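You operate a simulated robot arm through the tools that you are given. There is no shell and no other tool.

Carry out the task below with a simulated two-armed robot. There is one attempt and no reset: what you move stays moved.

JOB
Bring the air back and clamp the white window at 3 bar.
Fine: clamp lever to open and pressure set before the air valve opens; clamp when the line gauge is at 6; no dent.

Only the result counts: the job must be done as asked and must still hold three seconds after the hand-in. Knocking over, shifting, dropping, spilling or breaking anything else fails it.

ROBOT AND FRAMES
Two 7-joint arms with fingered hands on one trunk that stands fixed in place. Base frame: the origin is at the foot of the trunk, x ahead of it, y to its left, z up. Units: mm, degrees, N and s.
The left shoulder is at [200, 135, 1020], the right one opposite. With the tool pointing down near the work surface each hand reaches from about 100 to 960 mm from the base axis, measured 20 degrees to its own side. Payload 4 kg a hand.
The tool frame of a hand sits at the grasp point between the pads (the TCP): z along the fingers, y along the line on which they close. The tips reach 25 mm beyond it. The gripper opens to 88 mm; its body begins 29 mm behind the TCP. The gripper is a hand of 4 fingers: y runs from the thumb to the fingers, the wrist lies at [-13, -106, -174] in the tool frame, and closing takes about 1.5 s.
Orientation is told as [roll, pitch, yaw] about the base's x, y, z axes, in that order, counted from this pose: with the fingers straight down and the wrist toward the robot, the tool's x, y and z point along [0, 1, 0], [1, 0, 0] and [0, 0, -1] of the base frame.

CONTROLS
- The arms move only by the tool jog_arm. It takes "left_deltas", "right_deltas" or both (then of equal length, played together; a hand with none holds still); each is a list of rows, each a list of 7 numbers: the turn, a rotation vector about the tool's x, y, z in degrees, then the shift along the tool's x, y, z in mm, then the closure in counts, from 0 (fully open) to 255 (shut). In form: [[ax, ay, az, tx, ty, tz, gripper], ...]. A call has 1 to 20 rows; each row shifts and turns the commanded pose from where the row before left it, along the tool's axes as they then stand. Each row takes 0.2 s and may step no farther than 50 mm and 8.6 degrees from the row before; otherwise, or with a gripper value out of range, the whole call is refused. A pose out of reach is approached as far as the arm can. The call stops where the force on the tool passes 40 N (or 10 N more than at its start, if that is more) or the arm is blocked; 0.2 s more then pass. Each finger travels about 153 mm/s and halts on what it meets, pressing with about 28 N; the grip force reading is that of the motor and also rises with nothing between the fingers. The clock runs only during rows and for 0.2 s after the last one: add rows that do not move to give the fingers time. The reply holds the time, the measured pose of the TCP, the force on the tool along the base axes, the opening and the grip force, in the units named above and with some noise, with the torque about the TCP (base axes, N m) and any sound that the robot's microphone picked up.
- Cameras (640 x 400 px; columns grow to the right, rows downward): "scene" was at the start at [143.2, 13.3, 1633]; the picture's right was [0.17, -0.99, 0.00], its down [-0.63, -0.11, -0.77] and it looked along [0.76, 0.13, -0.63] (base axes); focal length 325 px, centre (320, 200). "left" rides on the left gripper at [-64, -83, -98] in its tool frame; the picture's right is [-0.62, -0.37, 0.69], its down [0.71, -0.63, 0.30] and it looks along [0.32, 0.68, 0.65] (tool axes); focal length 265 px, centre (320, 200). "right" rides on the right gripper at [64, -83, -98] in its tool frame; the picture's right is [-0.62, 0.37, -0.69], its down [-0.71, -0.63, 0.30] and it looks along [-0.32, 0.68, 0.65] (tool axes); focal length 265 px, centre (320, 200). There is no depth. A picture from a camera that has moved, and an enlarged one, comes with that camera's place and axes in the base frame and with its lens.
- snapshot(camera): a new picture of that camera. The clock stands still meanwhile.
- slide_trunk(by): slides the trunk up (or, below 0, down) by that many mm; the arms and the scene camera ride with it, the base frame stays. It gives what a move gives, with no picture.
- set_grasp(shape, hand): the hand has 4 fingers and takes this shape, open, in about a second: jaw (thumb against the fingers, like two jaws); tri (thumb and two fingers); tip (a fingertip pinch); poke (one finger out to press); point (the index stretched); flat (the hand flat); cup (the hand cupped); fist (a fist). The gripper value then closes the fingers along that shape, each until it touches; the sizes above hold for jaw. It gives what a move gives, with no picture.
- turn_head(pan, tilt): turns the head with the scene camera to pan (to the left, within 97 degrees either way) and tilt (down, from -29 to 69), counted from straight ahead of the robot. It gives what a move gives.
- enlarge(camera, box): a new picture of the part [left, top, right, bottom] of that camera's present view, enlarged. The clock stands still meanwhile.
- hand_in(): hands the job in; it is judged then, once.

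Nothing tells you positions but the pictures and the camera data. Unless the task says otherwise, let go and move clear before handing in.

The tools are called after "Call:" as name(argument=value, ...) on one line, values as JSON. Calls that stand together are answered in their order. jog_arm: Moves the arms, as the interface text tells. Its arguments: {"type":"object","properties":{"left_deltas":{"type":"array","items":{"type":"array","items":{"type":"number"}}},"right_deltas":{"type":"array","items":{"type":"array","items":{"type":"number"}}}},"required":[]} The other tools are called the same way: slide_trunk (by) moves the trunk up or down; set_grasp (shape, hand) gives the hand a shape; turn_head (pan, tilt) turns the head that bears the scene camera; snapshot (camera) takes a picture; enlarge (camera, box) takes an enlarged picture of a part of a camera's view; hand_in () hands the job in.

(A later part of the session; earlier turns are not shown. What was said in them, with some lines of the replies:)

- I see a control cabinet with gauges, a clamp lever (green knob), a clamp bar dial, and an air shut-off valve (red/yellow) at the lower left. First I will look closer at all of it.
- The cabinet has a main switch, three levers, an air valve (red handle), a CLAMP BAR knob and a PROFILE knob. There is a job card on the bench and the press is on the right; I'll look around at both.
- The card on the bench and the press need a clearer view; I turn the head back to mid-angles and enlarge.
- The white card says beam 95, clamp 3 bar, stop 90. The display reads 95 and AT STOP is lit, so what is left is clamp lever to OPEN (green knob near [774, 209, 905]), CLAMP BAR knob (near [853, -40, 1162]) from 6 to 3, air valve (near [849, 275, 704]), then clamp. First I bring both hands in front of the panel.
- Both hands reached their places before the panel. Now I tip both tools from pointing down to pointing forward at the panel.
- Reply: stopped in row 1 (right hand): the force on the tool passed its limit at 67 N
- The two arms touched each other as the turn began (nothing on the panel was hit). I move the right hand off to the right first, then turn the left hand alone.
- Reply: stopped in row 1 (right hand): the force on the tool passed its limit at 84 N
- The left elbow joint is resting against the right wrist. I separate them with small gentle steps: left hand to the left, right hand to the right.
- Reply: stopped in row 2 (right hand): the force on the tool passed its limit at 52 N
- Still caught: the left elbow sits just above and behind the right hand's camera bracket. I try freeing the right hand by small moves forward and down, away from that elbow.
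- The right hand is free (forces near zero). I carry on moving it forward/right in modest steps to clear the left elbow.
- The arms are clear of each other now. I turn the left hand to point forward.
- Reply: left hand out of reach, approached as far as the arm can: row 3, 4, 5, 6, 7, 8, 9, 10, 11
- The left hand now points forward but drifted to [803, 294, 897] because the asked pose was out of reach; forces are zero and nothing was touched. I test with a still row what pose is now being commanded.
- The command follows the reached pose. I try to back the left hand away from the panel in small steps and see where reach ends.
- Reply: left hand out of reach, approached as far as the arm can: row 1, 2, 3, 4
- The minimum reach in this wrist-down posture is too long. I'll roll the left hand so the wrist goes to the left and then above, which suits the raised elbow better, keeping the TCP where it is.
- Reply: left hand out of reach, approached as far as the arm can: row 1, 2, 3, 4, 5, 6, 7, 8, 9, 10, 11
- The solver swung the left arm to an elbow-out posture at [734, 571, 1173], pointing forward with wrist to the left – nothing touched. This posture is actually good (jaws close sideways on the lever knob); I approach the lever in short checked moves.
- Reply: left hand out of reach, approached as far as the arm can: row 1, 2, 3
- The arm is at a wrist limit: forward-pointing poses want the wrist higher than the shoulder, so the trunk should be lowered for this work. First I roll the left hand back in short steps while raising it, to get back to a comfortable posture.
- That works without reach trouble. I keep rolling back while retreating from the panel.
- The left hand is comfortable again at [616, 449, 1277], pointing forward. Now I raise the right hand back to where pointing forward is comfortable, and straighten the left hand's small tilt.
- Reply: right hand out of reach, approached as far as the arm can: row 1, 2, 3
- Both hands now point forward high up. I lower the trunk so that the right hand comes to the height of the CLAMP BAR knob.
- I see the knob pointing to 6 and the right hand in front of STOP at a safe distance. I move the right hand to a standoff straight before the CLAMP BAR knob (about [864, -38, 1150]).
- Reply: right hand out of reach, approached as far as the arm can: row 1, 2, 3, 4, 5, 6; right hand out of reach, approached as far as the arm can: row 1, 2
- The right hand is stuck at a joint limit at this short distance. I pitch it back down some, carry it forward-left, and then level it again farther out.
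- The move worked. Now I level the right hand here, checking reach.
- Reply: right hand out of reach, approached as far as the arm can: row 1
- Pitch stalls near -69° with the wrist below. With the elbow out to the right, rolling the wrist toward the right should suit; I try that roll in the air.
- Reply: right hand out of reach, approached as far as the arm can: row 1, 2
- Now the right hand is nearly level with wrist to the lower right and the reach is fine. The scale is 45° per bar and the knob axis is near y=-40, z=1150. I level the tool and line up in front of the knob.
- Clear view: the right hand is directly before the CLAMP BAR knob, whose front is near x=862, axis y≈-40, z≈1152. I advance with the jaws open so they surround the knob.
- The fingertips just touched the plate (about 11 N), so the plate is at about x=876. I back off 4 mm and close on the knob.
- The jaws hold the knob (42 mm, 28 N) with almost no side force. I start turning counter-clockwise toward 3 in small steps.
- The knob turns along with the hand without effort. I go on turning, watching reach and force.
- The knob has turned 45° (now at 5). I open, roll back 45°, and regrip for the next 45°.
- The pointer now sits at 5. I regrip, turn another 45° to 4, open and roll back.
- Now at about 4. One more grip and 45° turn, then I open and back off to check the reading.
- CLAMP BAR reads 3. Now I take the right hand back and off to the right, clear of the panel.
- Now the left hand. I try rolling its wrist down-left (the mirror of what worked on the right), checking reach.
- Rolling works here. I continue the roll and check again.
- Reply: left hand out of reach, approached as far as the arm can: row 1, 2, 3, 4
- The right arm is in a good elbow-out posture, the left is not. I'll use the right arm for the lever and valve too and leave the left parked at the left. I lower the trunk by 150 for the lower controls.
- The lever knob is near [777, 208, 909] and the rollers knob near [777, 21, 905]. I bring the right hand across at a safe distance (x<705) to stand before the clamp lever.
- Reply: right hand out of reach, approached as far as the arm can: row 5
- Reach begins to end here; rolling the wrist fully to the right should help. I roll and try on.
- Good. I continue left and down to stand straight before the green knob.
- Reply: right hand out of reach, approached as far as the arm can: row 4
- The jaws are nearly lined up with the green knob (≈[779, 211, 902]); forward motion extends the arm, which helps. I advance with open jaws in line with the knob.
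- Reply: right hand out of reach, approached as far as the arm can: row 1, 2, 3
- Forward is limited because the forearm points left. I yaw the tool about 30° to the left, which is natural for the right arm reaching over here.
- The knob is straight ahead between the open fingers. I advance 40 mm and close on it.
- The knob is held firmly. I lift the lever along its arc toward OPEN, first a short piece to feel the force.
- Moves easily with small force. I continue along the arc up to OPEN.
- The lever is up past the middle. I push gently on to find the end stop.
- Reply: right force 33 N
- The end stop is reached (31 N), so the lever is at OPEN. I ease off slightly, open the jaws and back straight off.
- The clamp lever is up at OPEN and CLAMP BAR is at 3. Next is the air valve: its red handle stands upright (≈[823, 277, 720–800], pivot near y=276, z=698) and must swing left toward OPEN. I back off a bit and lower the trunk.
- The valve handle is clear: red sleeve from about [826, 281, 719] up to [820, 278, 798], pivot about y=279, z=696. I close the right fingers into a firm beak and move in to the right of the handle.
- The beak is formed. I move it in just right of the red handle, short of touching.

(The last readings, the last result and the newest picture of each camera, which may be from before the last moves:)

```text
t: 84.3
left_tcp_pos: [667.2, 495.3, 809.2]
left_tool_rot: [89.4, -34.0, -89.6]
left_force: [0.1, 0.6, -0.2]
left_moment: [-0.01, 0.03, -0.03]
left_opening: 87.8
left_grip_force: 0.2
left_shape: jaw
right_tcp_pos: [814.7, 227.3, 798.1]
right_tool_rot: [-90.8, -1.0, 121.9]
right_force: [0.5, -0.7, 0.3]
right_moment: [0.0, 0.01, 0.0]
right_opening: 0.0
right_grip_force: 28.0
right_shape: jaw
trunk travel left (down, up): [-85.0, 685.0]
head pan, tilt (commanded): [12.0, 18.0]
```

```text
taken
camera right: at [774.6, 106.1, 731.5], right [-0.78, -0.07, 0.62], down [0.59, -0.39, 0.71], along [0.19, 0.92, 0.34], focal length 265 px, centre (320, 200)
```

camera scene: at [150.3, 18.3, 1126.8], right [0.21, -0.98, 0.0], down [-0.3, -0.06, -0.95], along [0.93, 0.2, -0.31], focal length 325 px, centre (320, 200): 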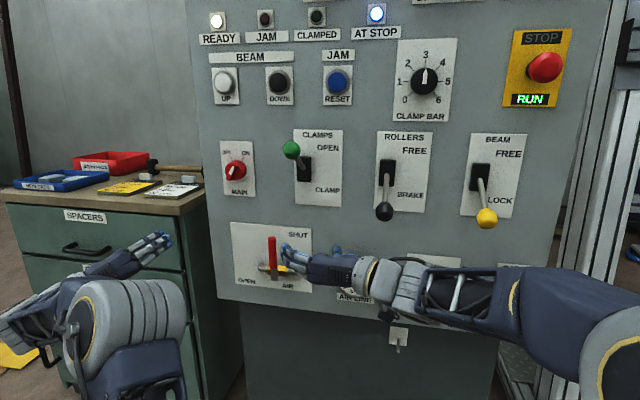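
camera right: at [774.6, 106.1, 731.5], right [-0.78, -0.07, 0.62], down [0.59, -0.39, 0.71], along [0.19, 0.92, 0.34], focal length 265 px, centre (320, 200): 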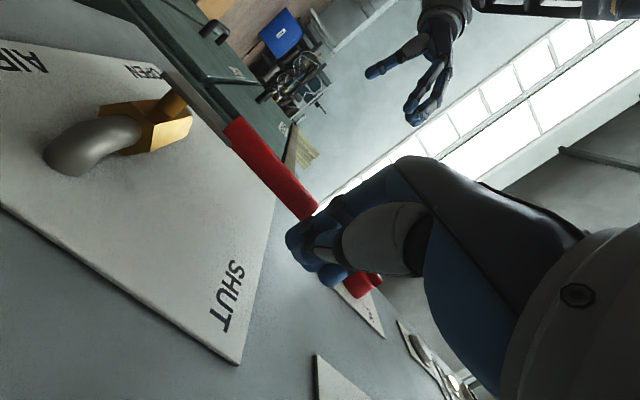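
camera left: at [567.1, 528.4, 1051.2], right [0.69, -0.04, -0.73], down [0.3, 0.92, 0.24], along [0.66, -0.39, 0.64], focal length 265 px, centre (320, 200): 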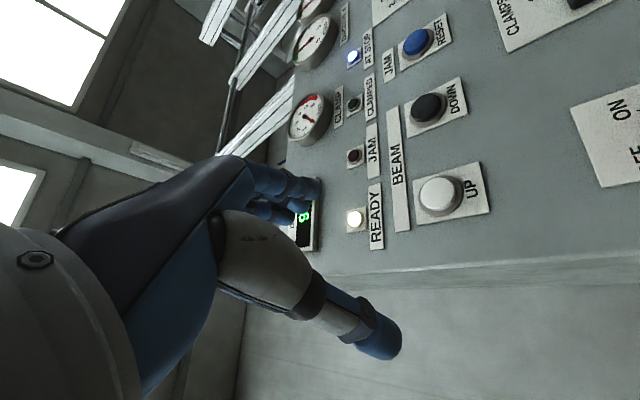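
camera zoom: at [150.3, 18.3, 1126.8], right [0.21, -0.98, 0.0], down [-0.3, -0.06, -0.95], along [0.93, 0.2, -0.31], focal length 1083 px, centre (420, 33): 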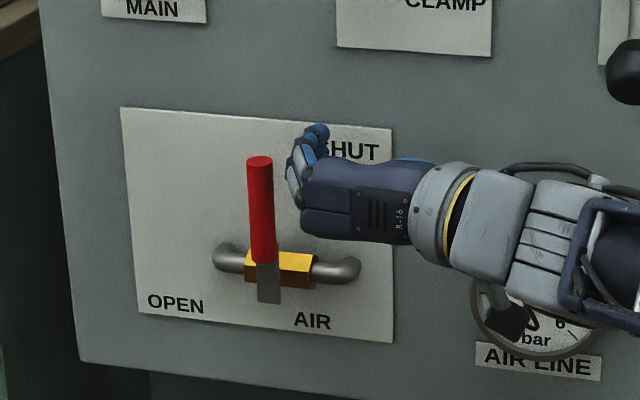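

The beak is right of the handle with about 18 mm to go. I start pushing the handle to the left in small steps.

Call:
jog_arm(right_deltas=[[0, 0, 0, 13, 6.9, 7.8, 255], [0, 0, 0, 0, 7.4, 7, 255], [0, 0, 0, -3, 6.8, 4.2, 255], [0, 0, 0, -3, 6.8, 4.2, 255]])

Call:
enlarge(camera="scene", box=[210, 190, 370, 310])

Call:
snapshot(camera="right")

```text
t: 85.3
left_tcp_pos: [665.5, 494.8, 809.3]
left_tool_rot: [89.4, -33.9, -89.4]
left_force: [-0.3, 0.7, -0.5]
left_moment: [-0.06, 0.01, 0.0]
left_opening: 88.0
left_grip_force: 0.0
left_shape: jaw
right_tcp_pos: [819.6, 264.5, 790.9]
right_tool_rot: [-90.8, -0.9, 122.0]
right_force: [0.3, -1.2, 0.0]
right_moment: [0.0, 0.0, 0.04]
right_opening: 0.1
right_grip_force: 27.8
right_shape: jaw
trunk travel left (down, up): [-85.0, 685.0]
head pan, tilt (commanded): [12.0, 18.0]
```

```text
3.33 times, centred on (290, 250) of scene
camera zoom: at [150.3, 18.3, 1126.8], right [0.21, -0.98, 0.0], down [-0.3, -0.06, -0.95], along [0.93, 0.2, -0.31], focal length 1083 px, centre (420, 33)
```

zoom: 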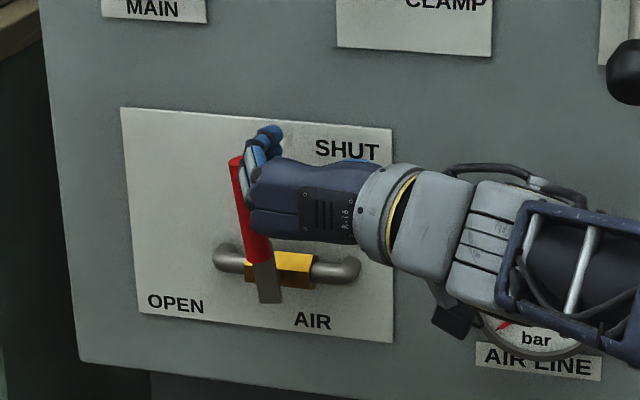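

```text
taken
camera right: at [779.4, 142.8, 725.1], right [-0.79, -0.07, 0.62], down [0.59, -0.39, 0.71], along [0.19, 0.92, 0.34], focal length 265 px, centre (320, 200)
```

right: 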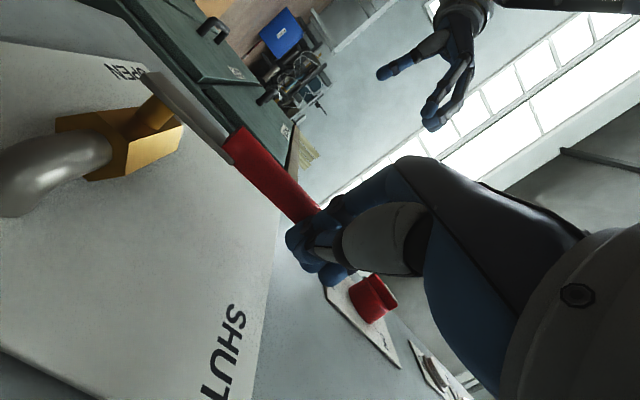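

The handle is swinging left with little force. I continue the arc: left, then down.

Call:
jog_arm(right_deltas=[[0, 0, 0, 0, 7.6, 4.8, 255], [0, 0, 0, 0, 7.6, 4.8, 255], [0, 0, 0, 1, 7.6, 4.8, 255], [0, 0, 0, 2, 7.6, 4.8, 255], [0, 0, 0, 7, 5.9, 3.7, 255], [0, 0, 0, 7, 5.9, 3.7, 255]])

Call:
enlarge(camera="scene", box=[210, 190, 370, 310])

Call:
snapshot(camera="right")

```text
t: 86.7
left_tcp_pos: [665.8, 494.6, 808.3]
left_tool_rot: [89.4, -34.0, -89.5]
left_force: [0.7, -0.4, 0.1]
left_moment: [0.0, 0.01, -0.02]
left_opening: 87.7
left_grip_force: 0.0
left_shape: jaw
right_tcp_pos: [818.8, 314.4, 774.9]
right_tool_rot: [-90.8, -0.8, 122.0]
right_force: [-0.9, -0.3, 0.9]
right_moment: [-0.03, 0.02, 0.01]
right_opening: 0.0
right_grip_force: 27.5
right_shape: jaw
trunk travel left (down, up): [-85.0, 685.0]
head pan, tilt (commanded): [12.0, 18.0]
```

```text
3.33 times, centred on (290, 250) of scene
camera zoom: at [150.3, 18.3, 1126.8], right [0.21, -0.98, 0.0], down [-0.3, -0.06, -0.95], along [0.93, 0.2, -0.31], focal length 1083 px, centre (420, 33)
```

zoom: 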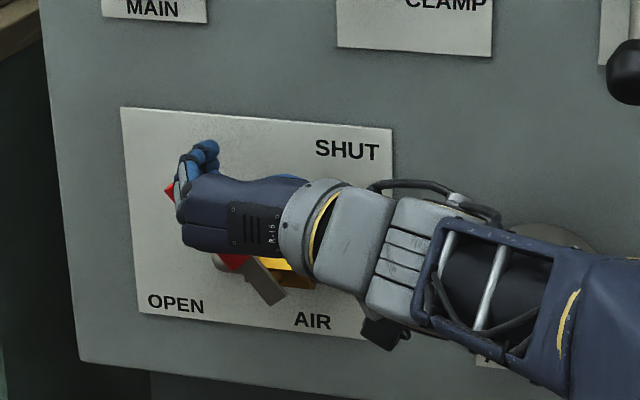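

```text
taken
camera right: at [779.9, 192.7, 708.8], right [-0.78, -0.07, 0.62], down [0.59, -0.39, 0.71], along [0.19, 0.92, 0.34], focal length 265 px, centre (320, 200)
```

right: 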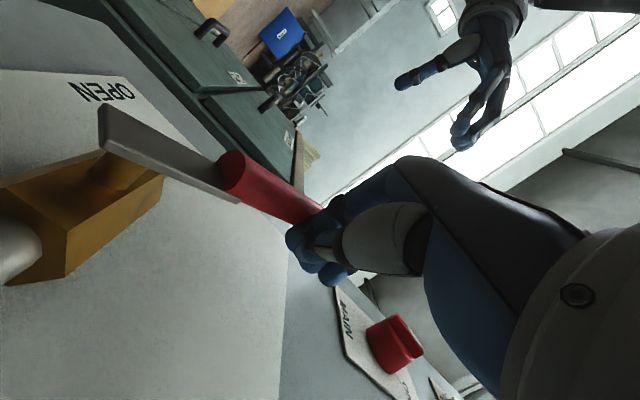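

Call:
jog_arm(right_deltas=[[0, 0, 0, 8, 4.2, 2.7, 255], [0, 0, 0, 8, 4.2, 2.7, 255], [0, 0, 0, 9, 3.4, 2.1, 255], [0, 0, 0, 9, 2.5, 1.6, 255]])

Call:
enlarge(camera="scene", box=[210, 190, 370, 310])

Call:
snapshot(camera="right")

```text
t: 87.7
left_tcp_pos: [666.3, 495.0, 809.3]
left_tool_rot: [89.4, -34.0, -89.5]
left_force: [-0.7, 0.2, 0.1]
left_moment: [-0.01, 0.03, 0.0]
left_opening: 87.8
left_grip_force: 0.1
left_shape: jaw
right_tcp_pos: [819.2, 332.0, 741.1]
right_tool_rot: [-90.7, -0.9, 121.9]
right_force: [0.1, 0.3, 0.9]
right_moment: [0.01, -0.02, 0.01]
right_opening: 0.0
right_grip_force: 27.8
right_shape: jaw
trunk travel left (down, up): [-85.0, 685.0]
head pan, tilt (commanded): [12.0, 18.0]
```

```text
3.33 times, centred on (290, 250) of scene
camera zoom: at [150.3, 18.3, 1126.8], right [0.21, -0.98, 0.0], down [-0.3, -0.06, -0.95], along [0.93, 0.2, -0.31], focal length 1083 px, centre (420, 33)
```

zoom: 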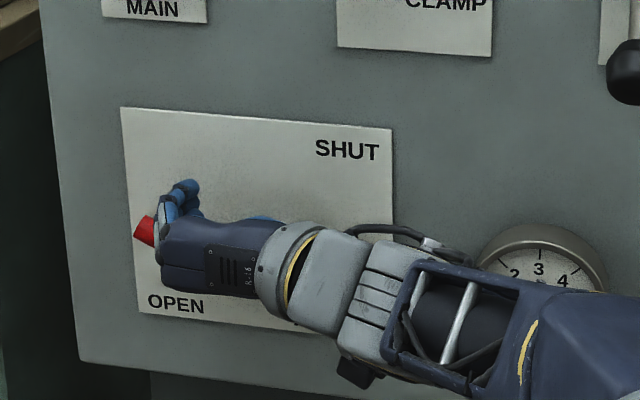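

```text
taken
camera right: at [779.9, 210.7, 675.5], right [-0.78, -0.07, 0.62], down [0.59, -0.39, 0.71], along [0.19, 0.92, 0.34], focal length 265 px, centre (320, 200)
```

right: 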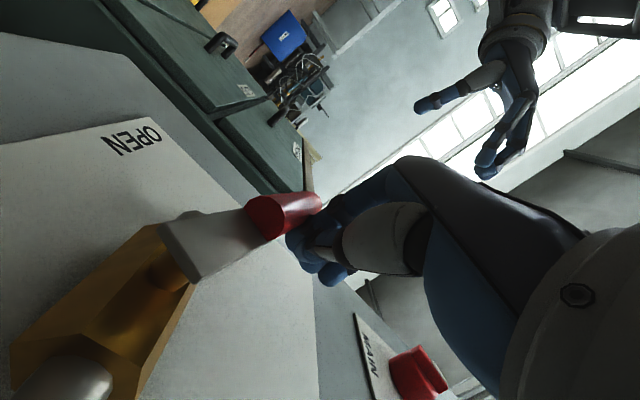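

The handle is at about 70°. I push it down the rest of the way.

Call:
jog_arm(right_deltas=[[0, 0, 0, 6, 0.8, 0.5, 255], [0, 0, 0, 6, 0.8, 0.5, 255], [0, 0, 0, 6, 0.4, 0.3, 255], [0, 0, 0, 5, 0, 0, 255]])

Call:
enlarge(camera="scene", box=[210, 190, 370, 310])

Call:
snapshot(camera="right")

```text
t: 88.7
left_tcp_pos: [665.6, 493.7, 808.1]
left_tool_rot: [89.4, -34.0, -89.4]
left_force: [-0.3, -0.2, 0.1]
left_moment: [-0.03, -0.03, 0.03]
left_opening: 87.7
left_grip_force: 0.1
left_shape: jaw
right_tcp_pos: [819.8, 335.1, 718.7]
right_tool_rot: [-90.8, -1.0, 121.9]
right_force: [0.2, 1.4, 1.3]
right_moment: [-0.01, 0.0, 0.01]
right_opening: 0.3
right_grip_force: 27.8
right_shape: jaw
trunk travel left (down, up): [-85.0, 685.0]
head pan, tilt (commanded): [12.0, 18.0]
```

```text
3.33 times, centred on (290, 250) of scene
camera zoom: at [150.3, 18.4, 1126.8], right [0.21, -0.98, 0.0], down [-0.3, -0.06, -0.95], along [0.93, 0.2, -0.31], focal length 1083 px, centre (420, 33)
```

zoom: 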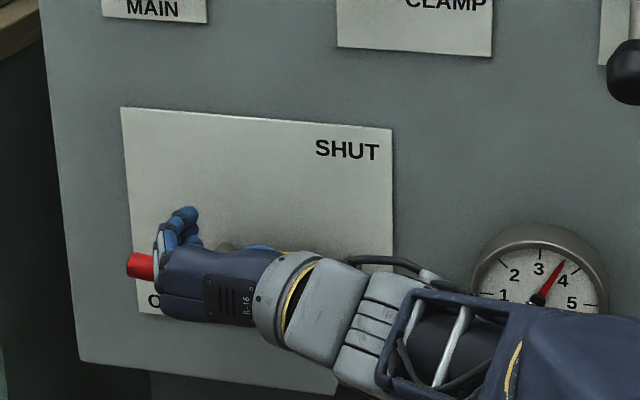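

```text
taken
camera right: at [780.5, 213.5, 652.3], right [-0.78, -0.07, 0.62], down [0.59, -0.39, 0.71], along [0.19, 0.92, 0.34], focal length 265 px, centre (320, 200)
```

right: 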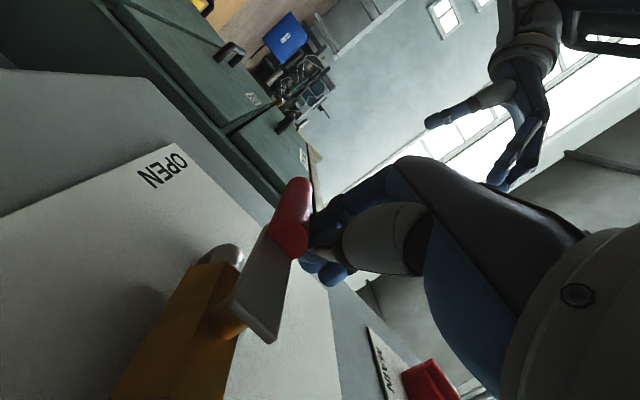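

Air is coming in (line gauge passing 3.5). The handle is almost horizontal; I press it to its end stop.

Call:
jog_arm(right_deltas=[[0, 0, 0, 3, 0, 0, 255], [0, 0, 0, 3, 0, 0, 255]])

Call:
enlarge(camera="scene", box=[210, 190, 370, 310])

```text
t: 89.3
left_tcp_pos: [665.2, 494.5, 808.7]
left_tool_rot: [89.3, -33.9, -89.6]
left_force: [-0.6, -0.1, -0.4]
left_moment: [0.0, 0.01, 0.02]
left_opening: 87.8
left_grip_force: 0.0
left_shape: jaw
right_tcp_pos: [820.0, 335.0, 712.4]
right_tool_rot: [-90.8, -0.9, 121.9]
right_force: [0.5, 0.3, 0.7]
right_moment: [0.0, -0.01, -0.02]
right_opening: 0.0
right_grip_force: 27.5
right_shape: jaw
trunk travel left (down, up): [-85.0, 685.0]
head pan, tilt (commanded): [12.0, 18.0]
```

```text
3.33 times, centred on (290, 250) of scene
camera zoom: at [150.3, 18.3, 1126.8], right [0.21, -0.98, 0.0], down [-0.3, -0.06, -0.95], along [0.93, 0.2, -0.31], focal length 1083 px, centre (420, 33)
```

zoom: 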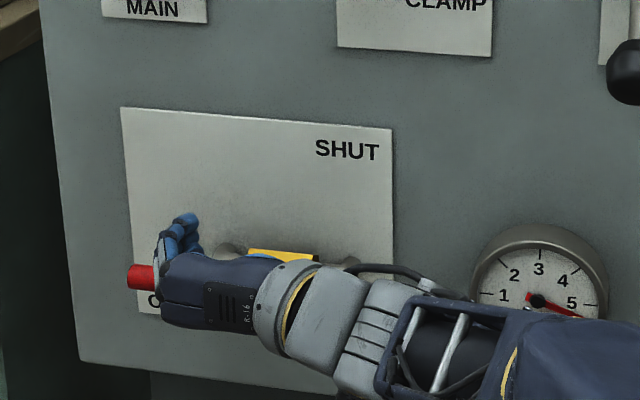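

Call:
jog_arm(right_deltas=[[0, 0, 0, 2.5, 0, 0, 255], [0, 0, 0, 0, 0, 0, 255]])

Call:
enlarge(camera="scene", box=[210, 190, 370, 310])

```text
t: 89.9
left_tcp_pos: [667.0, 495.0, 808.5]
left_tool_rot: [89.5, -34.0, -89.5]
left_force: [-0.1, -0.1, 1.1]
left_moment: [0.03, 0.04, -0.02]
left_opening: 87.8
left_grip_force: 0.1
left_shape: jaw
right_tcp_pos: [820.0, 334.7, 710.1]
right_tool_rot: [-91.0, -1.1, 122.0]
right_force: [0.3, 0.0, 3.5]
right_moment: [0.04, -0.01, 0.02]
right_opening: 0.0
right_grip_force: 28.1
right_shape: jaw
trunk travel left (down, up): [-85.0, 685.0]
head pan, tilt (commanded): [12.0, 18.0]
```

```text
3.33 times, centred on (290, 250) of scene
camera zoom: at [150.2, 18.3, 1126.8], right [0.21, -0.98, 0.0], down [-0.3, -0.06, -0.95], along [0.93, 0.2, -0.31], focal length 1083 px, centre (420, 33)
```

zoom: 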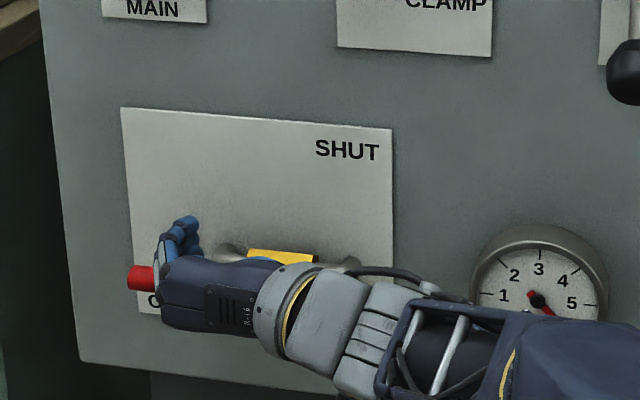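

The handle is against its stop (pointing at OPEN) and the line gauge is nearly at 6. I lift off, back out, and look.

Call:
jog_arm(right_deltas=[[0, 0, 0, -6, 0, 0, 255], [0, 0, 0, -8, 0, 0, 255], [0, 0, 0, -4, -2, -20, 255], [0, 0, 0, 0, -3, -30, 255], [0, 0, 0, 0, -3, -30, 255], [0, 0, 0, 0, -3, -30, 255], [0, 0, 0, 0, -3, -30, 255]])

Call:
snapshot(camera="scene")

Call:
enlarge(camera="scene", box=[210, 190, 370, 310])

```text
t: 91.5
left_tcp_pos: [666.1, 495.8, 808.4]
left_tool_rot: [89.5, -34.0, -89.6]
left_force: [0.3, 0.2, -0.6]
left_moment: [-0.01, -0.01, -0.03]
left_opening: 88.0
left_grip_force: 0.1
left_shape: jaw
right_tcp_pos: [708.4, 248.3, 725.2]
right_tool_rot: [-90.9, -1.0, 121.8]
right_force: [-0.3, 0.7, 0.2]
right_moment: [0.04, -0.02, 0.0]
right_opening: 0.0
right_grip_force: 27.9
right_shape: jaw
trunk travel left (down, up): [-85.0, 685.0]
head pan, tilt (commanded): [12.0, 18.0]
```

```text
taken
camera scene: at [150.3, 18.4, 1126.8], right [0.21, -0.98, 0.0], down [-0.3, -0.06, -0.95], along [0.93, 0.2, -0.31], focal length 325 px, centre (320, 200)
```

scene: 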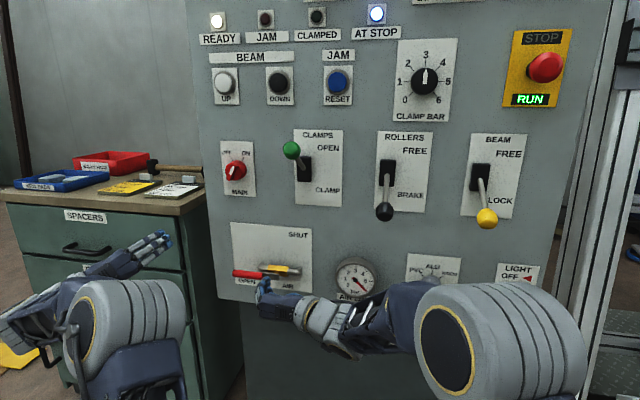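

```text
3.33 times, centred on (290, 250) of scene
camera zoom: at [150.3, 18.4, 1126.8], right [0.21, -0.98, 0.0], down [-0.3, -0.06, -0.95], along [0.93, 0.2, -0.31], focal length 1083 px, centre (420, 33)
```

zoom: 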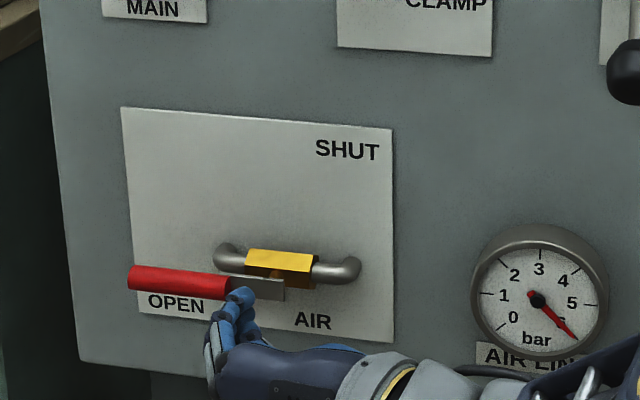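

The line gauge reads 6, the valve handle lies along the pipe at OPEN. Now I raise the trunk again to the lever height.

Call:
slide_trunk(by=190)

Call:
turn_head(pan=8, tilt=24)

Call:
snapshot(camera="scene")

Call:
snapshot(camera="right")

```text
t: 93.6
left_tcp_pos: [666.8, 496.1, 998.5]
left_tool_rot: [89.4, -33.9, -89.5]
left_force: [0.0, -0.2, 0.1]
left_moment: [0.02, 0.01, 0.01]
left_opening: 88.0
left_grip_force: 0.0
left_shape: jaw
right_tcp_pos: [707.6, 248.5, 914.6]
right_tool_rot: [-90.9, -0.9, 121.9]
right_force: [0.0, 0.3, 0.3]
right_moment: [0.02, 0.0, -0.01]
right_opening: 0.0
right_grip_force: 27.5
right_shape: jaw
trunk travel left (down, up): [-275.0, 495.0]
head pan, tilt (commanded): [12.0, 18.0]
```

```text
t: 94.3
left_tcp_pos: [665.5, 495.9, 998.4]
left_tool_rot: [89.4, -34.1, -89.5]
left_force: [-0.2, 0.7, -0.4]
left_moment: [0.01, 0.0, -0.01]
left_opening: 87.9
left_grip_force: 0.1
left_shape: jaw
right_tcp_pos: [708.7, 247.8, 915.7]
right_tool_rot: [-90.7, -0.9, 121.9]
right_force: [0.0, -0.6, -0.2]
right_moment: [0.0, 0.01, -0.01]
right_opening: 0.0
right_grip_force: 27.4
right_shape: jaw
trunk travel left (down, up): [-275.0, 495.0]
head pan, tilt (commanded): [8.0, 24.0]
```

```text
taken
camera scene: at [150.5, 11.8, 1307.1], right [0.14, -0.99, 0.0], down [-0.4, -0.06, -0.91], along [0.9, 0.13, -0.41], focal length 325 px, centre (320, 200)
```

scene: 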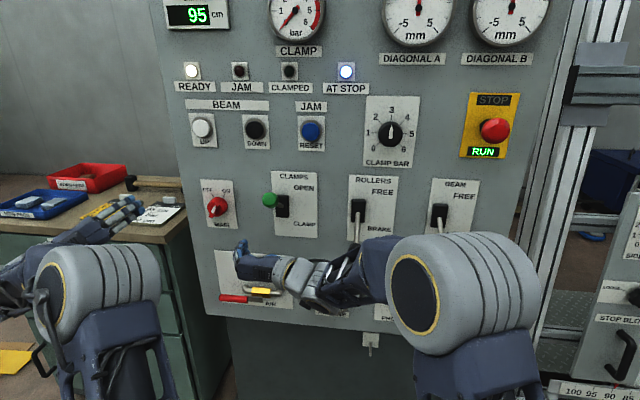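

```text
taken
camera right: at [669.4, 127.0, 849.4], right [-0.79, -0.07, 0.62], down [0.59, -0.39, 0.71], along [0.19, 0.92, 0.34], focal length 265 px, centre (320, 200)
```

right: 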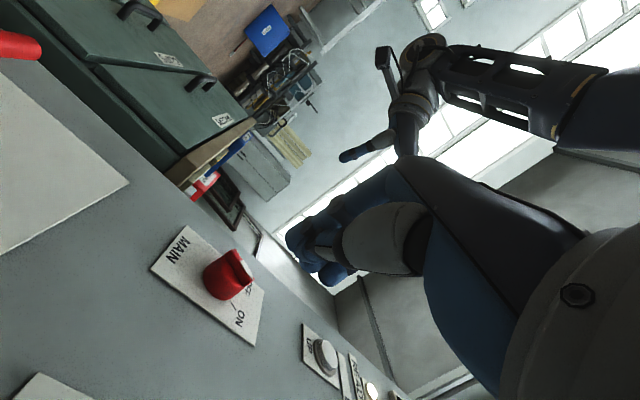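

The clamp lever is still at OPEN and the gauge is up. I bring the right hand to the standoff before the raised green knob and open the jaws.

Call:
jog_arm(right_deltas=[[0, 0, 0, -20, -25, -16, 255], [0, 0, 0, -31, -25, -16, 255], [0, 0, 0, -31, -12, -7, 255], [0, 0, 0, -31, -12, -7, 255], [0, 0, 0, 0, 0, 0, 0], [0, 0, 0, 0, 0, 0, 0], [0, 0, 0, 0, 0, 0, 0]])

Call:
snapshot(camera="right")

Call:
snapshot(camera="scene")

```text
t: 95.9
left_tcp_pos: [667.1, 495.2, 998.5]
left_tool_rot: [89.4, -34.0, -89.5]
left_force: [0.8, 0.3, 0.0]
left_moment: [0.01, -0.02, 0.0]
left_opening: 87.8
left_grip_force: 0.0
left_shape: jaw
right_tcp_pos: [709.1, 159.5, 1027.2]
right_tool_rot: [-90.8, -0.9, 121.9]
right_force: [-0.1, 0.3, -0.5]
right_moment: [-0.02, 0.0, 0.03]
right_opening: 87.5
right_grip_force: 0.1
right_shape: jaw
trunk travel left (down, up): [-275.0, 495.0]
head pan, tilt (commanded): [8.0, 24.0]
```

```text
taken
camera right: at [668.9, 38.1, 961.5], right [-0.79, -0.07, 0.62], down [0.59, -0.39, 0.71], along [0.19, 0.92, 0.34], focal length 265 px, centre (320, 200)
```

right: 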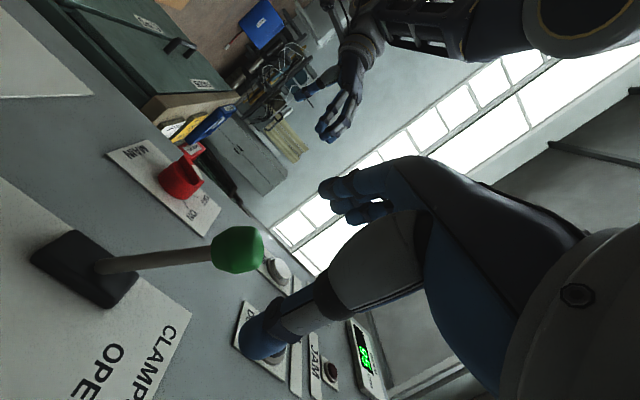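

```text
taken
camera scene: at [150.5, 11.8, 1307.1], right [0.14, -0.99, 0.0], down [-0.4, -0.06, -0.91], along [0.9, 0.13, -0.41], focal length 325 px, centre (320, 200)
```

scene: 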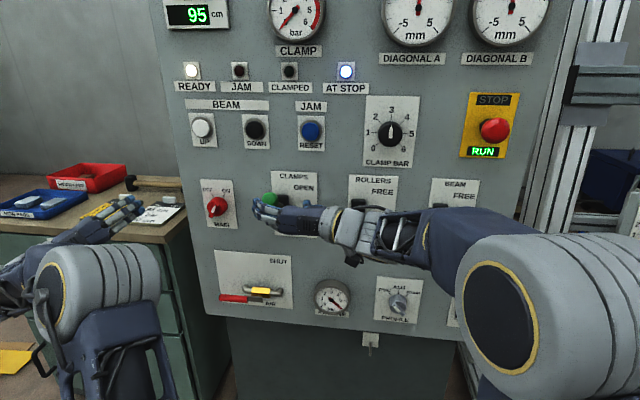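

Call:
enlarge(camera="scene", box=[290, 270, 380, 330])

Call:
jog_arm(right_deltas=[[0, 0, 0, 0, 0, 25, 0], [0, 0, 0, 0, 0, 25, 0], [0, 0, 0, 1, 0, 20, 0], [0, 0, 0, 1, 0, 11, 0]])

Call:
snapshot(camera="right")

```text
6.67 times, centred on (335, 300) of scene
camera zoom: at [150.5, 11.8, 1307.1], right [0.14, -0.99, 0.0], down [-0.4, -0.06, -0.91], along [0.9, 0.13, -0.41], focal length 2166 px, centre (220, -467)
```

zoom: 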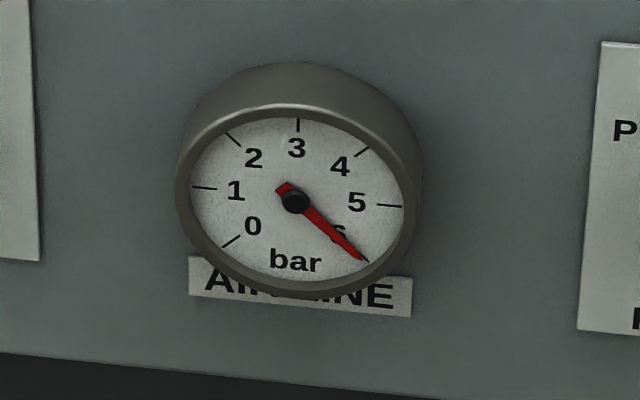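

```text
t: 96.9
left_tcp_pos: [665.3, 495.4, 998.2]
left_tool_rot: [89.4, -34.0, -89.5]
left_force: [1.0, 0.0, -1.1]
left_moment: [-0.01, -0.03, -0.02]
left_opening: 87.6
left_grip_force: 0.0
left_shape: jaw
right_tcp_pos: [776.9, 201.8, 1026.7]
right_tool_rot: [-90.8, -0.9, 121.8]
right_force: [-0.4, 0.5, 0.7]
right_moment: [0.01, -0.03, 0.03]
right_opening: 87.7
right_grip_force: 0.0
right_shape: jaw
trunk travel left (down, up): [-275.0, 495.0]
head pan, tilt (commanded): [8.0, 24.0]
```

```text
taken
camera right: at [737.5, 80.3, 960.4], right [-0.79, -0.07, 0.62], down [0.59, -0.39, 0.71], along [0.19, 0.92, 0.34], focal length 265 px, centre (320, 200)
```

right: 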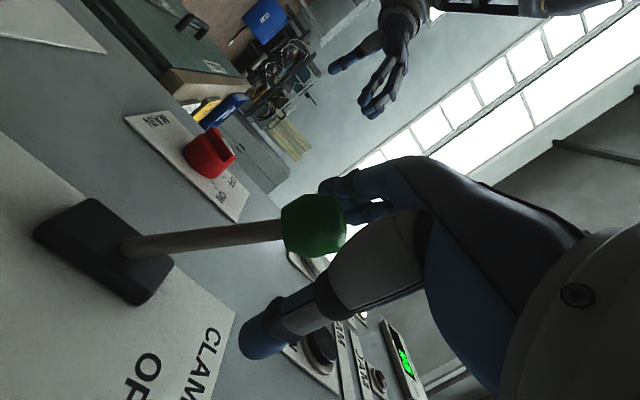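

The line gauge stands at 6. The green knob lies between the open fingers; I close on it.

Call:
jog_arm(right_deltas=[[0, 0, 0, 0, 0, 0, 120], [0, 0, 0, 0, 0, 0, 255], [0, 0, 0, 0, 0, 0, 255], [0, 0, 0, 0, 0, 0, 255]])

Call:
snapshot(camera="right")

```text
t: 97.9
left_tcp_pos: [666.4, 495.7, 998.7]
left_tool_rot: [89.4, -33.9, -89.5]
left_force: [0.1, -0.7, -0.4]
left_moment: [-0.04, -0.01, 0.04]
left_opening: 87.7
left_grip_force: 0.0
left_shape: jaw
right_tcp_pos: [776.3, 202.5, 1027.5]
right_tool_rot: [-90.9, -0.8, 122.0]
right_force: [0.8, 8.9, 3.3]
right_moment: [0.02, -0.11, -0.15]
right_opening: 13.2
right_grip_force: 27.9
right_shape: jaw
trunk travel left (down, up): [-275.0, 495.0]
head pan, tilt (commanded): [8.0, 24.0]
```

```text
taken
camera right: at [737.0, 81.3, 960.6], right [-0.79, -0.07, 0.62], down [0.59, -0.39, 0.71], along [0.19, 0.92, 0.35], focal length 265 px, centre (320, 200)
```

right: 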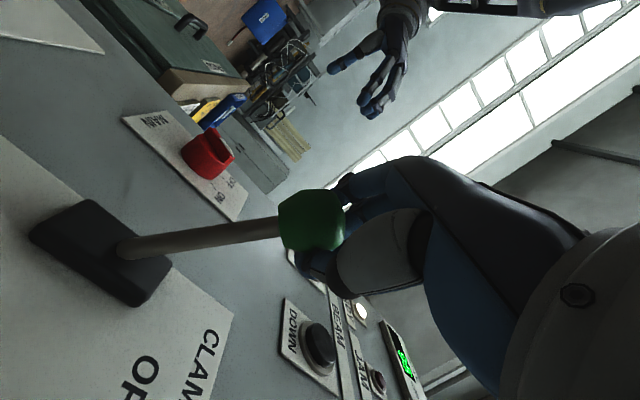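

The grip is slightly too high on the knob (13 mm). I reopen, go 5 mm lower and 5 mm deeper, and close again.

Call:
jog_arm(right_deltas=[[0, 0, 0, 0, 0, 0, 0], [0, 0, 0, 0, 0, 0, 0], [0, 0, 0, 0, 0, 0, 0], [0, 0, 0, 4, 1.5, 3, 0], [0, 0, 0, 4, 1, 3, 0]])

Call:
jog_arm(right_deltas=[[0, 0, 0, 0, 0, 0, 120], [0, 0, 0, 0, 0, 0, 255], [0, 0, 0, 0, 0, 0, 255], [0, 0, 0, 0, 0, 0, 255]])

Call:
snapshot(camera="right")

```text
t: 99.1
left_tcp_pos: [665.7, 495.5, 998.5]
left_tool_rot: [89.4, -34.0, -89.6]
left_force: [-0.2, -0.8, -0.6]
left_moment: [-0.02, 0.01, 0.0]
left_opening: 87.5
left_grip_force: 0.0
left_shape: jaw
right_tcp_pos: [780.9, 205.6, 1017.6]
right_tool_rot: [-90.8, -1.0, 122.0]
right_force: [-0.8, 1.2, 0.0]
right_moment: [-0.05, -0.02, 0.03]
right_opening: 87.5
right_grip_force: 0.1
right_shape: jaw
trunk travel left (down, up): [-275.0, 495.0]
head pan, tilt (commanded): [8.0, 24.0]
```

```text
t: 100.1
left_tcp_pos: [667.8, 495.0, 999.2]
left_tool_rot: [89.4, -34.0, -89.4]
left_force: [0.0, 0.3, -0.4]
left_moment: [0.0, 0.02, 0.02]
left_opening: 87.6
left_grip_force: 0.1
left_shape: jaw
right_tcp_pos: [781.7, 206.2, 1016.4]
right_tool_rot: [-90.7, -0.9, 121.8]
right_force: [11.7, 3.2, -5.2]
right_moment: [0.03, -0.06, 0.17]
right_opening: 20.6
right_grip_force: 27.9
right_shape: jaw
trunk travel left (down, up): [-275.0, 495.0]
head pan, tilt (commanded): [8.0, 24.0]
```

```text
taken
camera right: at [742.0, 85.4, 950.7], right [-0.78, -0.06, 0.62], down [0.59, -0.39, 0.71], along [0.19, 0.92, 0.34], focal length 265 px, centre (320, 200)
```

right: 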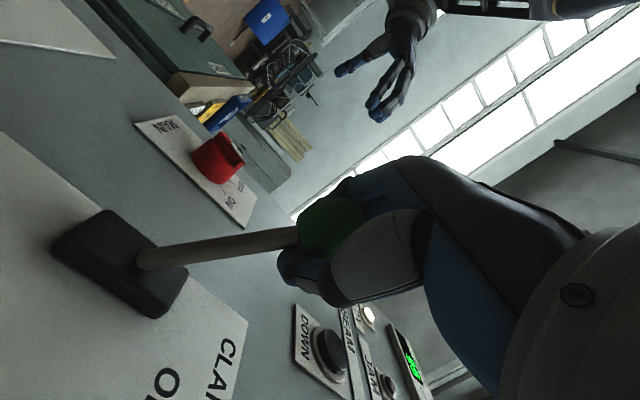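

Good grip now (21 mm). I swing the lever down along its arc toward CLAMP, first half.

Call:
jog_arm(right_deltas=[[0, 0, 0, 6.5, 1.85, -3, 255], [0, 0, 0, 6.5, 1.85, -3, 255], [0, 0, 0, 6.95, 1.35, -2.1, 255], [0, 0, 0, 6.95, 1.35, -2.1, 255], [0, 0, 0, 7.3, 0.8, -1.3, 255], [0, 0, 0, 7.3, 0.8, -1.3, 255]])

Call:
snapshot(camera="right")

```text
t: 101.5
left_tcp_pos: [665.3, 496.2, 998.7]
left_tool_rot: [89.4, -34.0, -89.5]
left_force: [0.3, 0.5, 0.4]
left_moment: [0.01, 0.01, -0.01]
left_opening: 87.8
left_grip_force: 0.0
left_shape: jaw
right_tcp_pos: [766.7, 207.7, 976.2]
right_tool_rot: [-90.9, -1.0, 121.9]
right_force: [16.0, 2.4, 4.9]
right_moment: [0.15, -0.65, -0.13]
right_opening: 21.4
right_grip_force: 27.2
right_shape: jaw
trunk travel left (down, up): [-275.0, 495.0]
head pan, tilt (commanded): [8.0, 24.0]
```

```text
taken
camera right: at [726.8, 86.8, 910.5], right [-0.79, -0.07, 0.61], down [0.59, -0.39, 0.71], along [0.19, 0.92, 0.35], focal length 265 px, centre (320, 200)
```

right: 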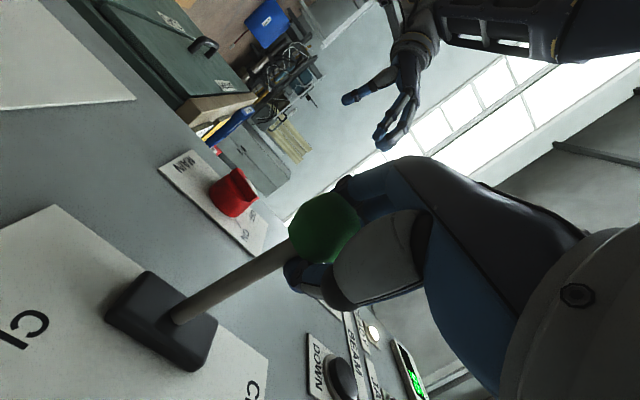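

Call:
jog_arm(right_deltas=[[0, 0, 0, 7.4, 0, 0.4, 255], [0, 0, 0, 7.4, 0, 0.4, 255], [0, 0, 0, 7.4, -0.3, 0.7, 255], [0, 0, 0, 7.4, -0.3, 0.7, 255], [0, 0, 0, 7.3, -0.8, 1.4, 255], [0, 0, 0, 7.3, -0.8, 1.4, 255]])

Call:
snapshot(camera="right")

Call:
snapshot(camera="scene")

```text
t: 102.9
left_tcp_pos: [666.3, 494.9, 999.5]
left_tool_rot: [89.3, -34.0, -89.5]
left_force: [0.0, -0.7, -1.0]
left_moment: [0.02, -0.04, 0.05]
left_opening: 87.8
left_grip_force: 0.1
left_shape: jaw
right_tcp_pos: [772.5, 208.1, 931.1]
right_tool_rot: [-90.7, -1.0, 121.8]
right_force: [7.0, -8.4, 2.1]
right_moment: [0.1, -0.1, 0.03]
right_opening: 19.8
right_grip_force: 27.2
right_shape: jaw
trunk travel left (down, up): [-275.0, 495.0]
head pan, tilt (commanded): [8.0, 24.0]
```

```text
taken
camera right: at [732.4, 88.0, 864.9], right [-0.78, -0.07, 0.62], down [0.59, -0.39, 0.71], along [0.19, 0.92, 0.34], focal length 265 px, centre (320, 200)
```

right: 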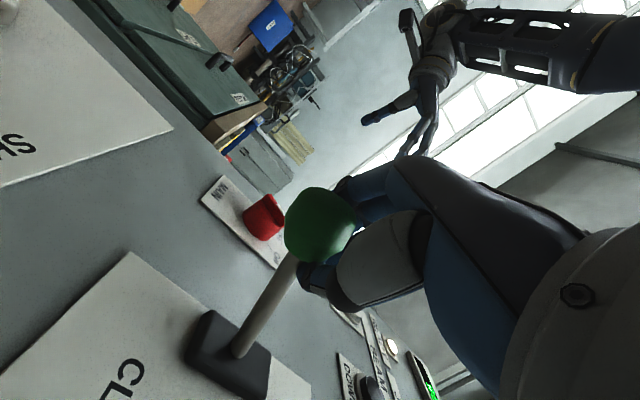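

```text
taken
camera scene: at [150.7, 11.5, 1307.0], right [0.14, -0.99, 0.0], down [-0.4, -0.06, -0.91], along [0.9, 0.13, -0.41], focal length 325 px, centre (320, 200)
```

scene: 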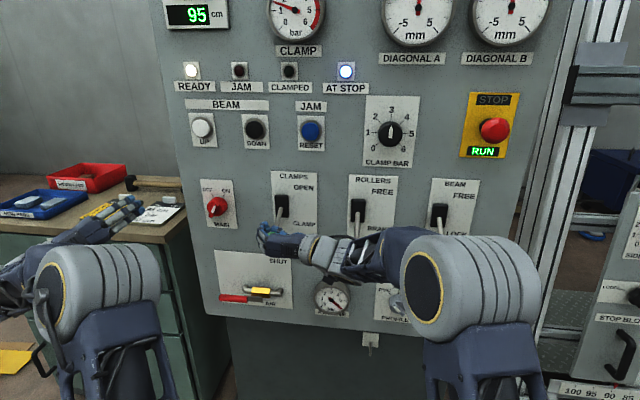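

The CLAMP gauge begins to rise. I finish the swing down to the CLAMP stop.

Call:
jog_arm(right_deltas=[[0, 0, 0, 6.9, -1.2, 2.1, 255], [0, 0, 0, 6.9, -1.2, 2.1, 255], [0, 0, 0, 6.5, -1.6, 2.7, 255], [0, 0, 0, 4, -1, 1.8, 255]])

Call:
snapshot(camera="right")

Call:
snapshot(camera="scene")

```text
t: 103.9
left_tcp_pos: [664.7, 495.1, 999.1]
left_tool_rot: [89.6, -34.0, -89.7]
left_force: [-0.6, -0.7, -0.4]
left_moment: [0.01, 0.03, -0.01]
left_opening: 87.8
left_grip_force: 0.0
left_shape: jaw
right_tcp_pos: [779.8, 211.2, 913.6]
right_tool_rot: [-91.4, -1.1, 122.2]
right_force: [-10.3, -9.6, 33.5]
right_moment: [0.08, -0.14, 0.07]
right_opening: 17.6
right_grip_force: 28.1
right_shape: jaw
trunk travel left (down, up): [-275.0, 495.0]
head pan, tilt (commanded): [8.0, 24.0]
```

```text
taken
camera right: at [741.4, 90.8, 847.2], right [-0.79, -0.07, 0.61], down [0.58, -0.39, 0.71], along [0.19, 0.92, 0.35], focal length 265 px, centre (320, 200)
```

right: 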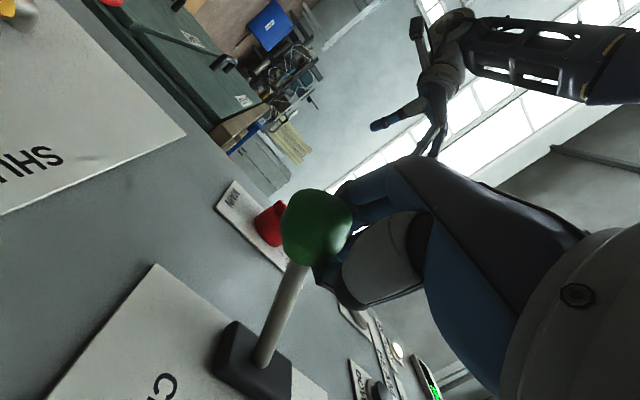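

```text
taken
camera scene: at [149.2, 11.3, 1307.6], right [0.14, -0.99, 0.0], down [-0.4, -0.06, -0.91], along [0.91, 0.13, -0.41], focal length 325 px, centre (320, 200)
```

scene: 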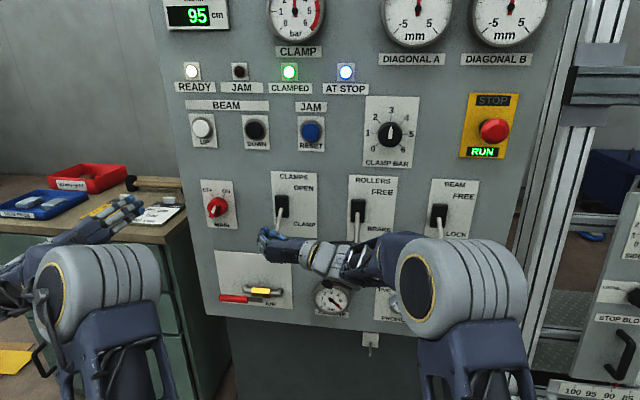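

CLAMPED is lit and the lever is on its stop (34 N). I ease off, open, and back straight out.

Call:
jog_arm(right_deltas=[[0, 0, 0, -2, 0, 0, 255], [0, 0, 0, -1, 0, 0, 0], [0, 0, 0, 0, 0, 0, 0], [0, 0, 0, 0, 0, 0, 0], [0, 0, 0, 0, 0, 0, 0], [0, 0, 0, 0, 0, -15, 0], [0, 0, 0, 0, 0, -25, 0], [0, 0, 0, 0, 0, -25, 0], [0, 0, 0, 0, 0, -25, 0]])

Call:
snapshot(camera="right")

Call:
snapshot(camera="scene")

```text
t: 105.9
left_tcp_pos: [666.3, 494.9, 998.7]
left_tool_rot: [89.3, -34.0, -89.5]
left_force: [0.4, 0.1, -0.4]
left_moment: [0.02, 0.01, 0.0]
left_opening: 87.7
left_grip_force: 0.1
left_shape: jaw
right_tcp_pos: [706.3, 163.5, 909.8]
right_tool_rot: [-90.8, -0.9, 121.9]
right_force: [-0.3, -1.1, -0.4]
right_moment: [-0.04, 0.04, 0.02]
right_opening: 87.4
right_grip_force: 0.0
right_shape: jaw
trunk travel left (down, up): [-275.0, 495.0]
head pan, tilt (commanded): [8.0, 24.0]
```

```text
taken
camera right: at [665.2, 42.1, 843.6], right [-0.78, -0.07, 0.62], down [0.59, -0.39, 0.71], along [0.19, 0.92, 0.34], focal length 265 px, centre (320, 200)
```

right: 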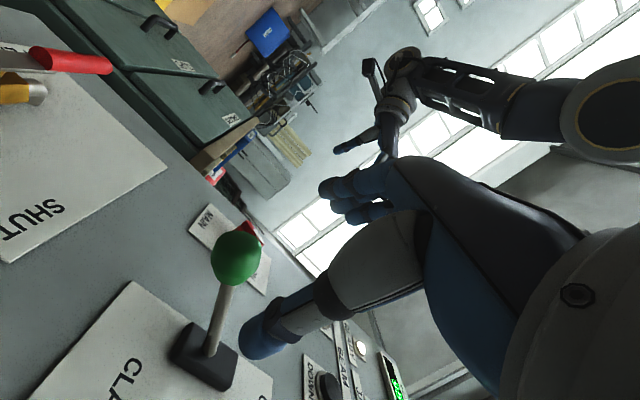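

```text
taken
camera scene: at [150.6, 11.8, 1307.0], right [0.14, -0.99, 0.0], down [-0.4, -0.06, -0.91], along [0.9, 0.13, -0.41], focal length 325 px, centre (320, 200)
```

scene: 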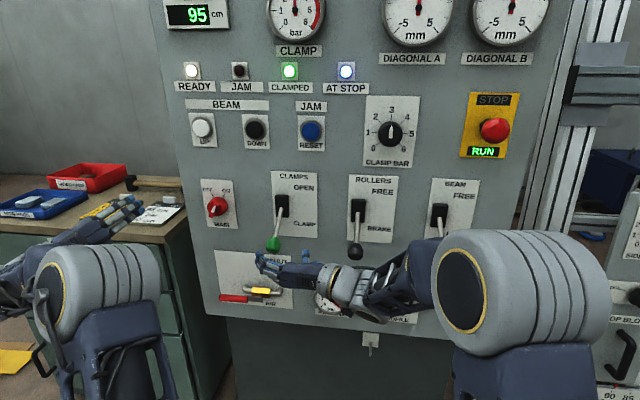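

The lever is down, CLAMPED is lit. I move the hand well clear and check the gauges.

Call:
jog_arm(right_deltas=[[0, 0, 0, 0, 0, -30, 0], [0, 0, 0, 0, -20, -30, 0]])

Call:
turn_head(pan=5, tilt=12)

Call:
snapshot(camera="scene")

Call:
enlarge(camera="scene", box=[220, 60, 420, 190])

```text
t: 106.5
left_tcp_pos: [666.5, 495.8, 998.9]
left_tool_rot: [89.4, -33.9, -89.4]
left_force: [-0.5, 0.0, -0.5]
left_moment: [-0.01, -0.02, -0.01]
left_opening: 87.7
left_grip_force: 0.1
left_shape: jaw
right_tcp_pos: [664.7, 114.7, 907.4]
right_tool_rot: [-90.7, -0.9, 122.0]
right_force: [0.6, -0.6, 0.2]
right_moment: [0.03, 0.0, 0.01]
right_opening: 87.6
right_grip_force: 0.0
right_shape: jaw
trunk travel left (down, up): [-275.0, 495.0]
head pan, tilt (commanded): [8.0, 24.0]
```

```text
t: 107.2
left_tcp_pos: [667.0, 495.1, 998.9]
left_tool_rot: [89.4, -33.9, -89.5]
left_force: [-0.7, -0.4, -0.5]
left_moment: [-0.02, 0.04, 0.05]
left_opening: 87.8
left_grip_force: 0.1
left_shape: jaw
right_tcp_pos: [665.2, 116.1, 909.2]
right_tool_rot: [-90.8, -0.9, 121.9]
right_force: [-0.4, 0.6, 0.7]
right_moment: [0.01, 0.01, -0.01]
right_opening: 87.6
right_grip_force: 0.1
right_shape: jaw
trunk travel left (down, up): [-275.0, 495.0]
head pan, tilt (commanded): [5.0, 12.0]
```

```text
taken
camera scene: at [151.9, 7.1, 1326.5], right [0.09, -1.0, 0.0], down [-0.21, -0.02, -0.98], along [0.97, 0.09, -0.21], focal length 325 px, centre (320, 200)
```

scene: 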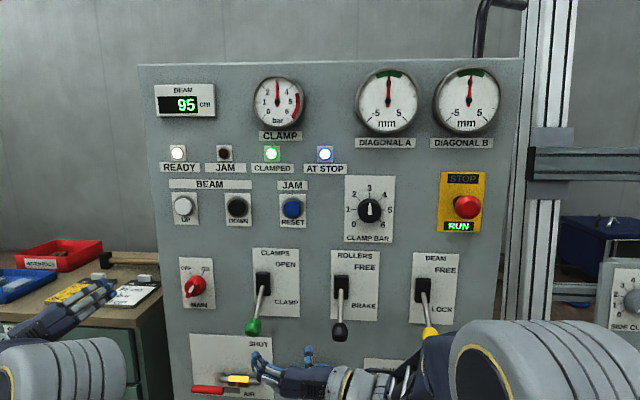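

```text
3.08 times, centred on (320, 125) of scene
camera zoom: at [151.9, 7.1, 1326.5], right [0.09, -1.0, 0.0], down [-0.21, -0.02, -0.98], along [0.97, 0.09, -0.21], focal length 1000 px, centre (320, 431)
```

zoom: 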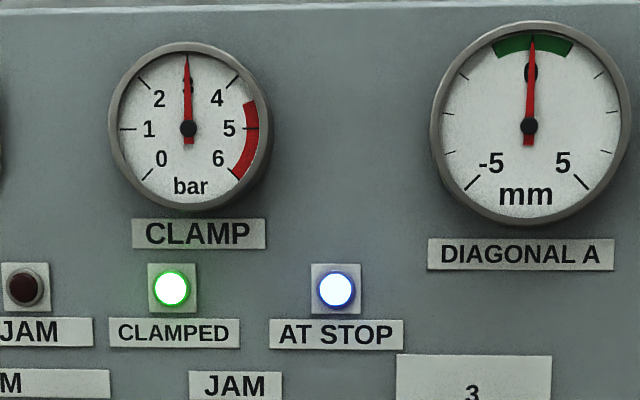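

The CLAMP gauge stands at 3, CLAMPED is lit, JAM is dark, the other levers are unchanged. A last check of the lower panel before handing in.

Call:
turn_head(pan=12, tilt=30)

Call:
snapshot(camera="scene")

Call:
enlarge(camera="scene", box=[210, 120, 430, 290])

```text
t: 108.0
left_tcp_pos: [666.1, 495.3, 998.5]
left_tool_rot: [89.4, -34.0, -89.6]
left_force: [-0.1, 0.5, -0.6]
left_moment: [0.02, 0.0, 0.02]
left_opening: 87.8
left_grip_force: 0.0
left_shape: jaw
right_tcp_pos: [665.7, 115.5, 907.9]
right_tool_rot: [-90.8, -0.9, 121.9]
right_force: [1.0, 0.5, 0.4]
right_moment: [0.01, -0.02, 0.02]
right_opening: 87.7
right_grip_force: 0.1
right_shape: jaw
trunk travel left (down, up): [-275.0, 495.0]
head pan, tilt (commanded): [12.0, 30.0]
```

```text
taken
camera scene: at [147.5, 17.7, 1297.5], right [0.21, -0.98, 0.0], down [-0.49, -0.1, -0.87], along [0.85, 0.18, -0.5], focal length 325 px, centre (320, 200)
```

scene: 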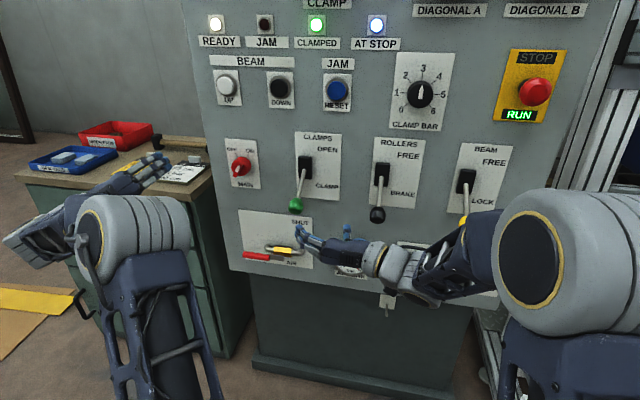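

```text
2.35 times, centred on (320, 205) of scene
camera zoom: at [147.5, 17.7, 1297.5], right [0.21, -0.98, 0.0], down [-0.49, -0.1, -0.87], along [0.85, 0.18, -0.5], focal length 765 px, centre (320, 188)
```

zoom: 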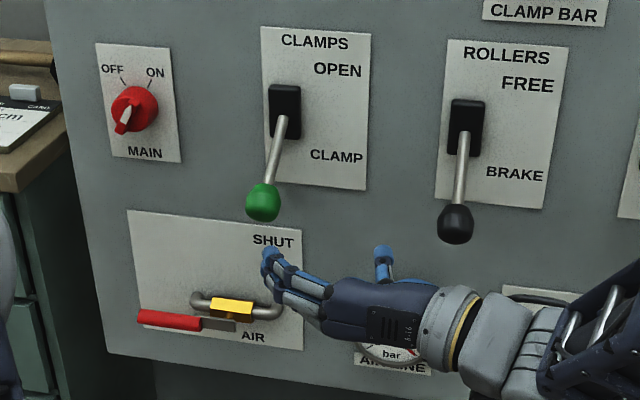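

The clamp lever is at CLAMP, the air valve is open, the pressure is set and reads 3, CLAMPED is lit, and both hands are off everything. I hand the job in.

Call:
hand_in()

```text
The job is handed in.
```

The air is back on and the white window is clamped at 3 bar. The CLAMP gauge reads 3, the CLAMPED lamp is lit and the JAM lamp is dark.

- **Order:** I put the clamp lever to OPEN and set CLAMP BAR from 6 down to 3 before opening the air valve. I moved the lever to CLAMP only after the line gauge reached 6.
- **Dent:** The clamp pressure stood at 3 bar once clamped. I did not inspect the window itself for a dent.
- **Arm contact:** Early on, before I touched any control, the robot's two arms bumped into each other and the force on the right hand peaked at about 84 N. Nothing on the panel was hit, and I saw nothing on the panel or the bench out of place.
- **End state:** Both hands are open and clear of the panel. The other levers, the MAIN switch and the bench look as they were at the start.
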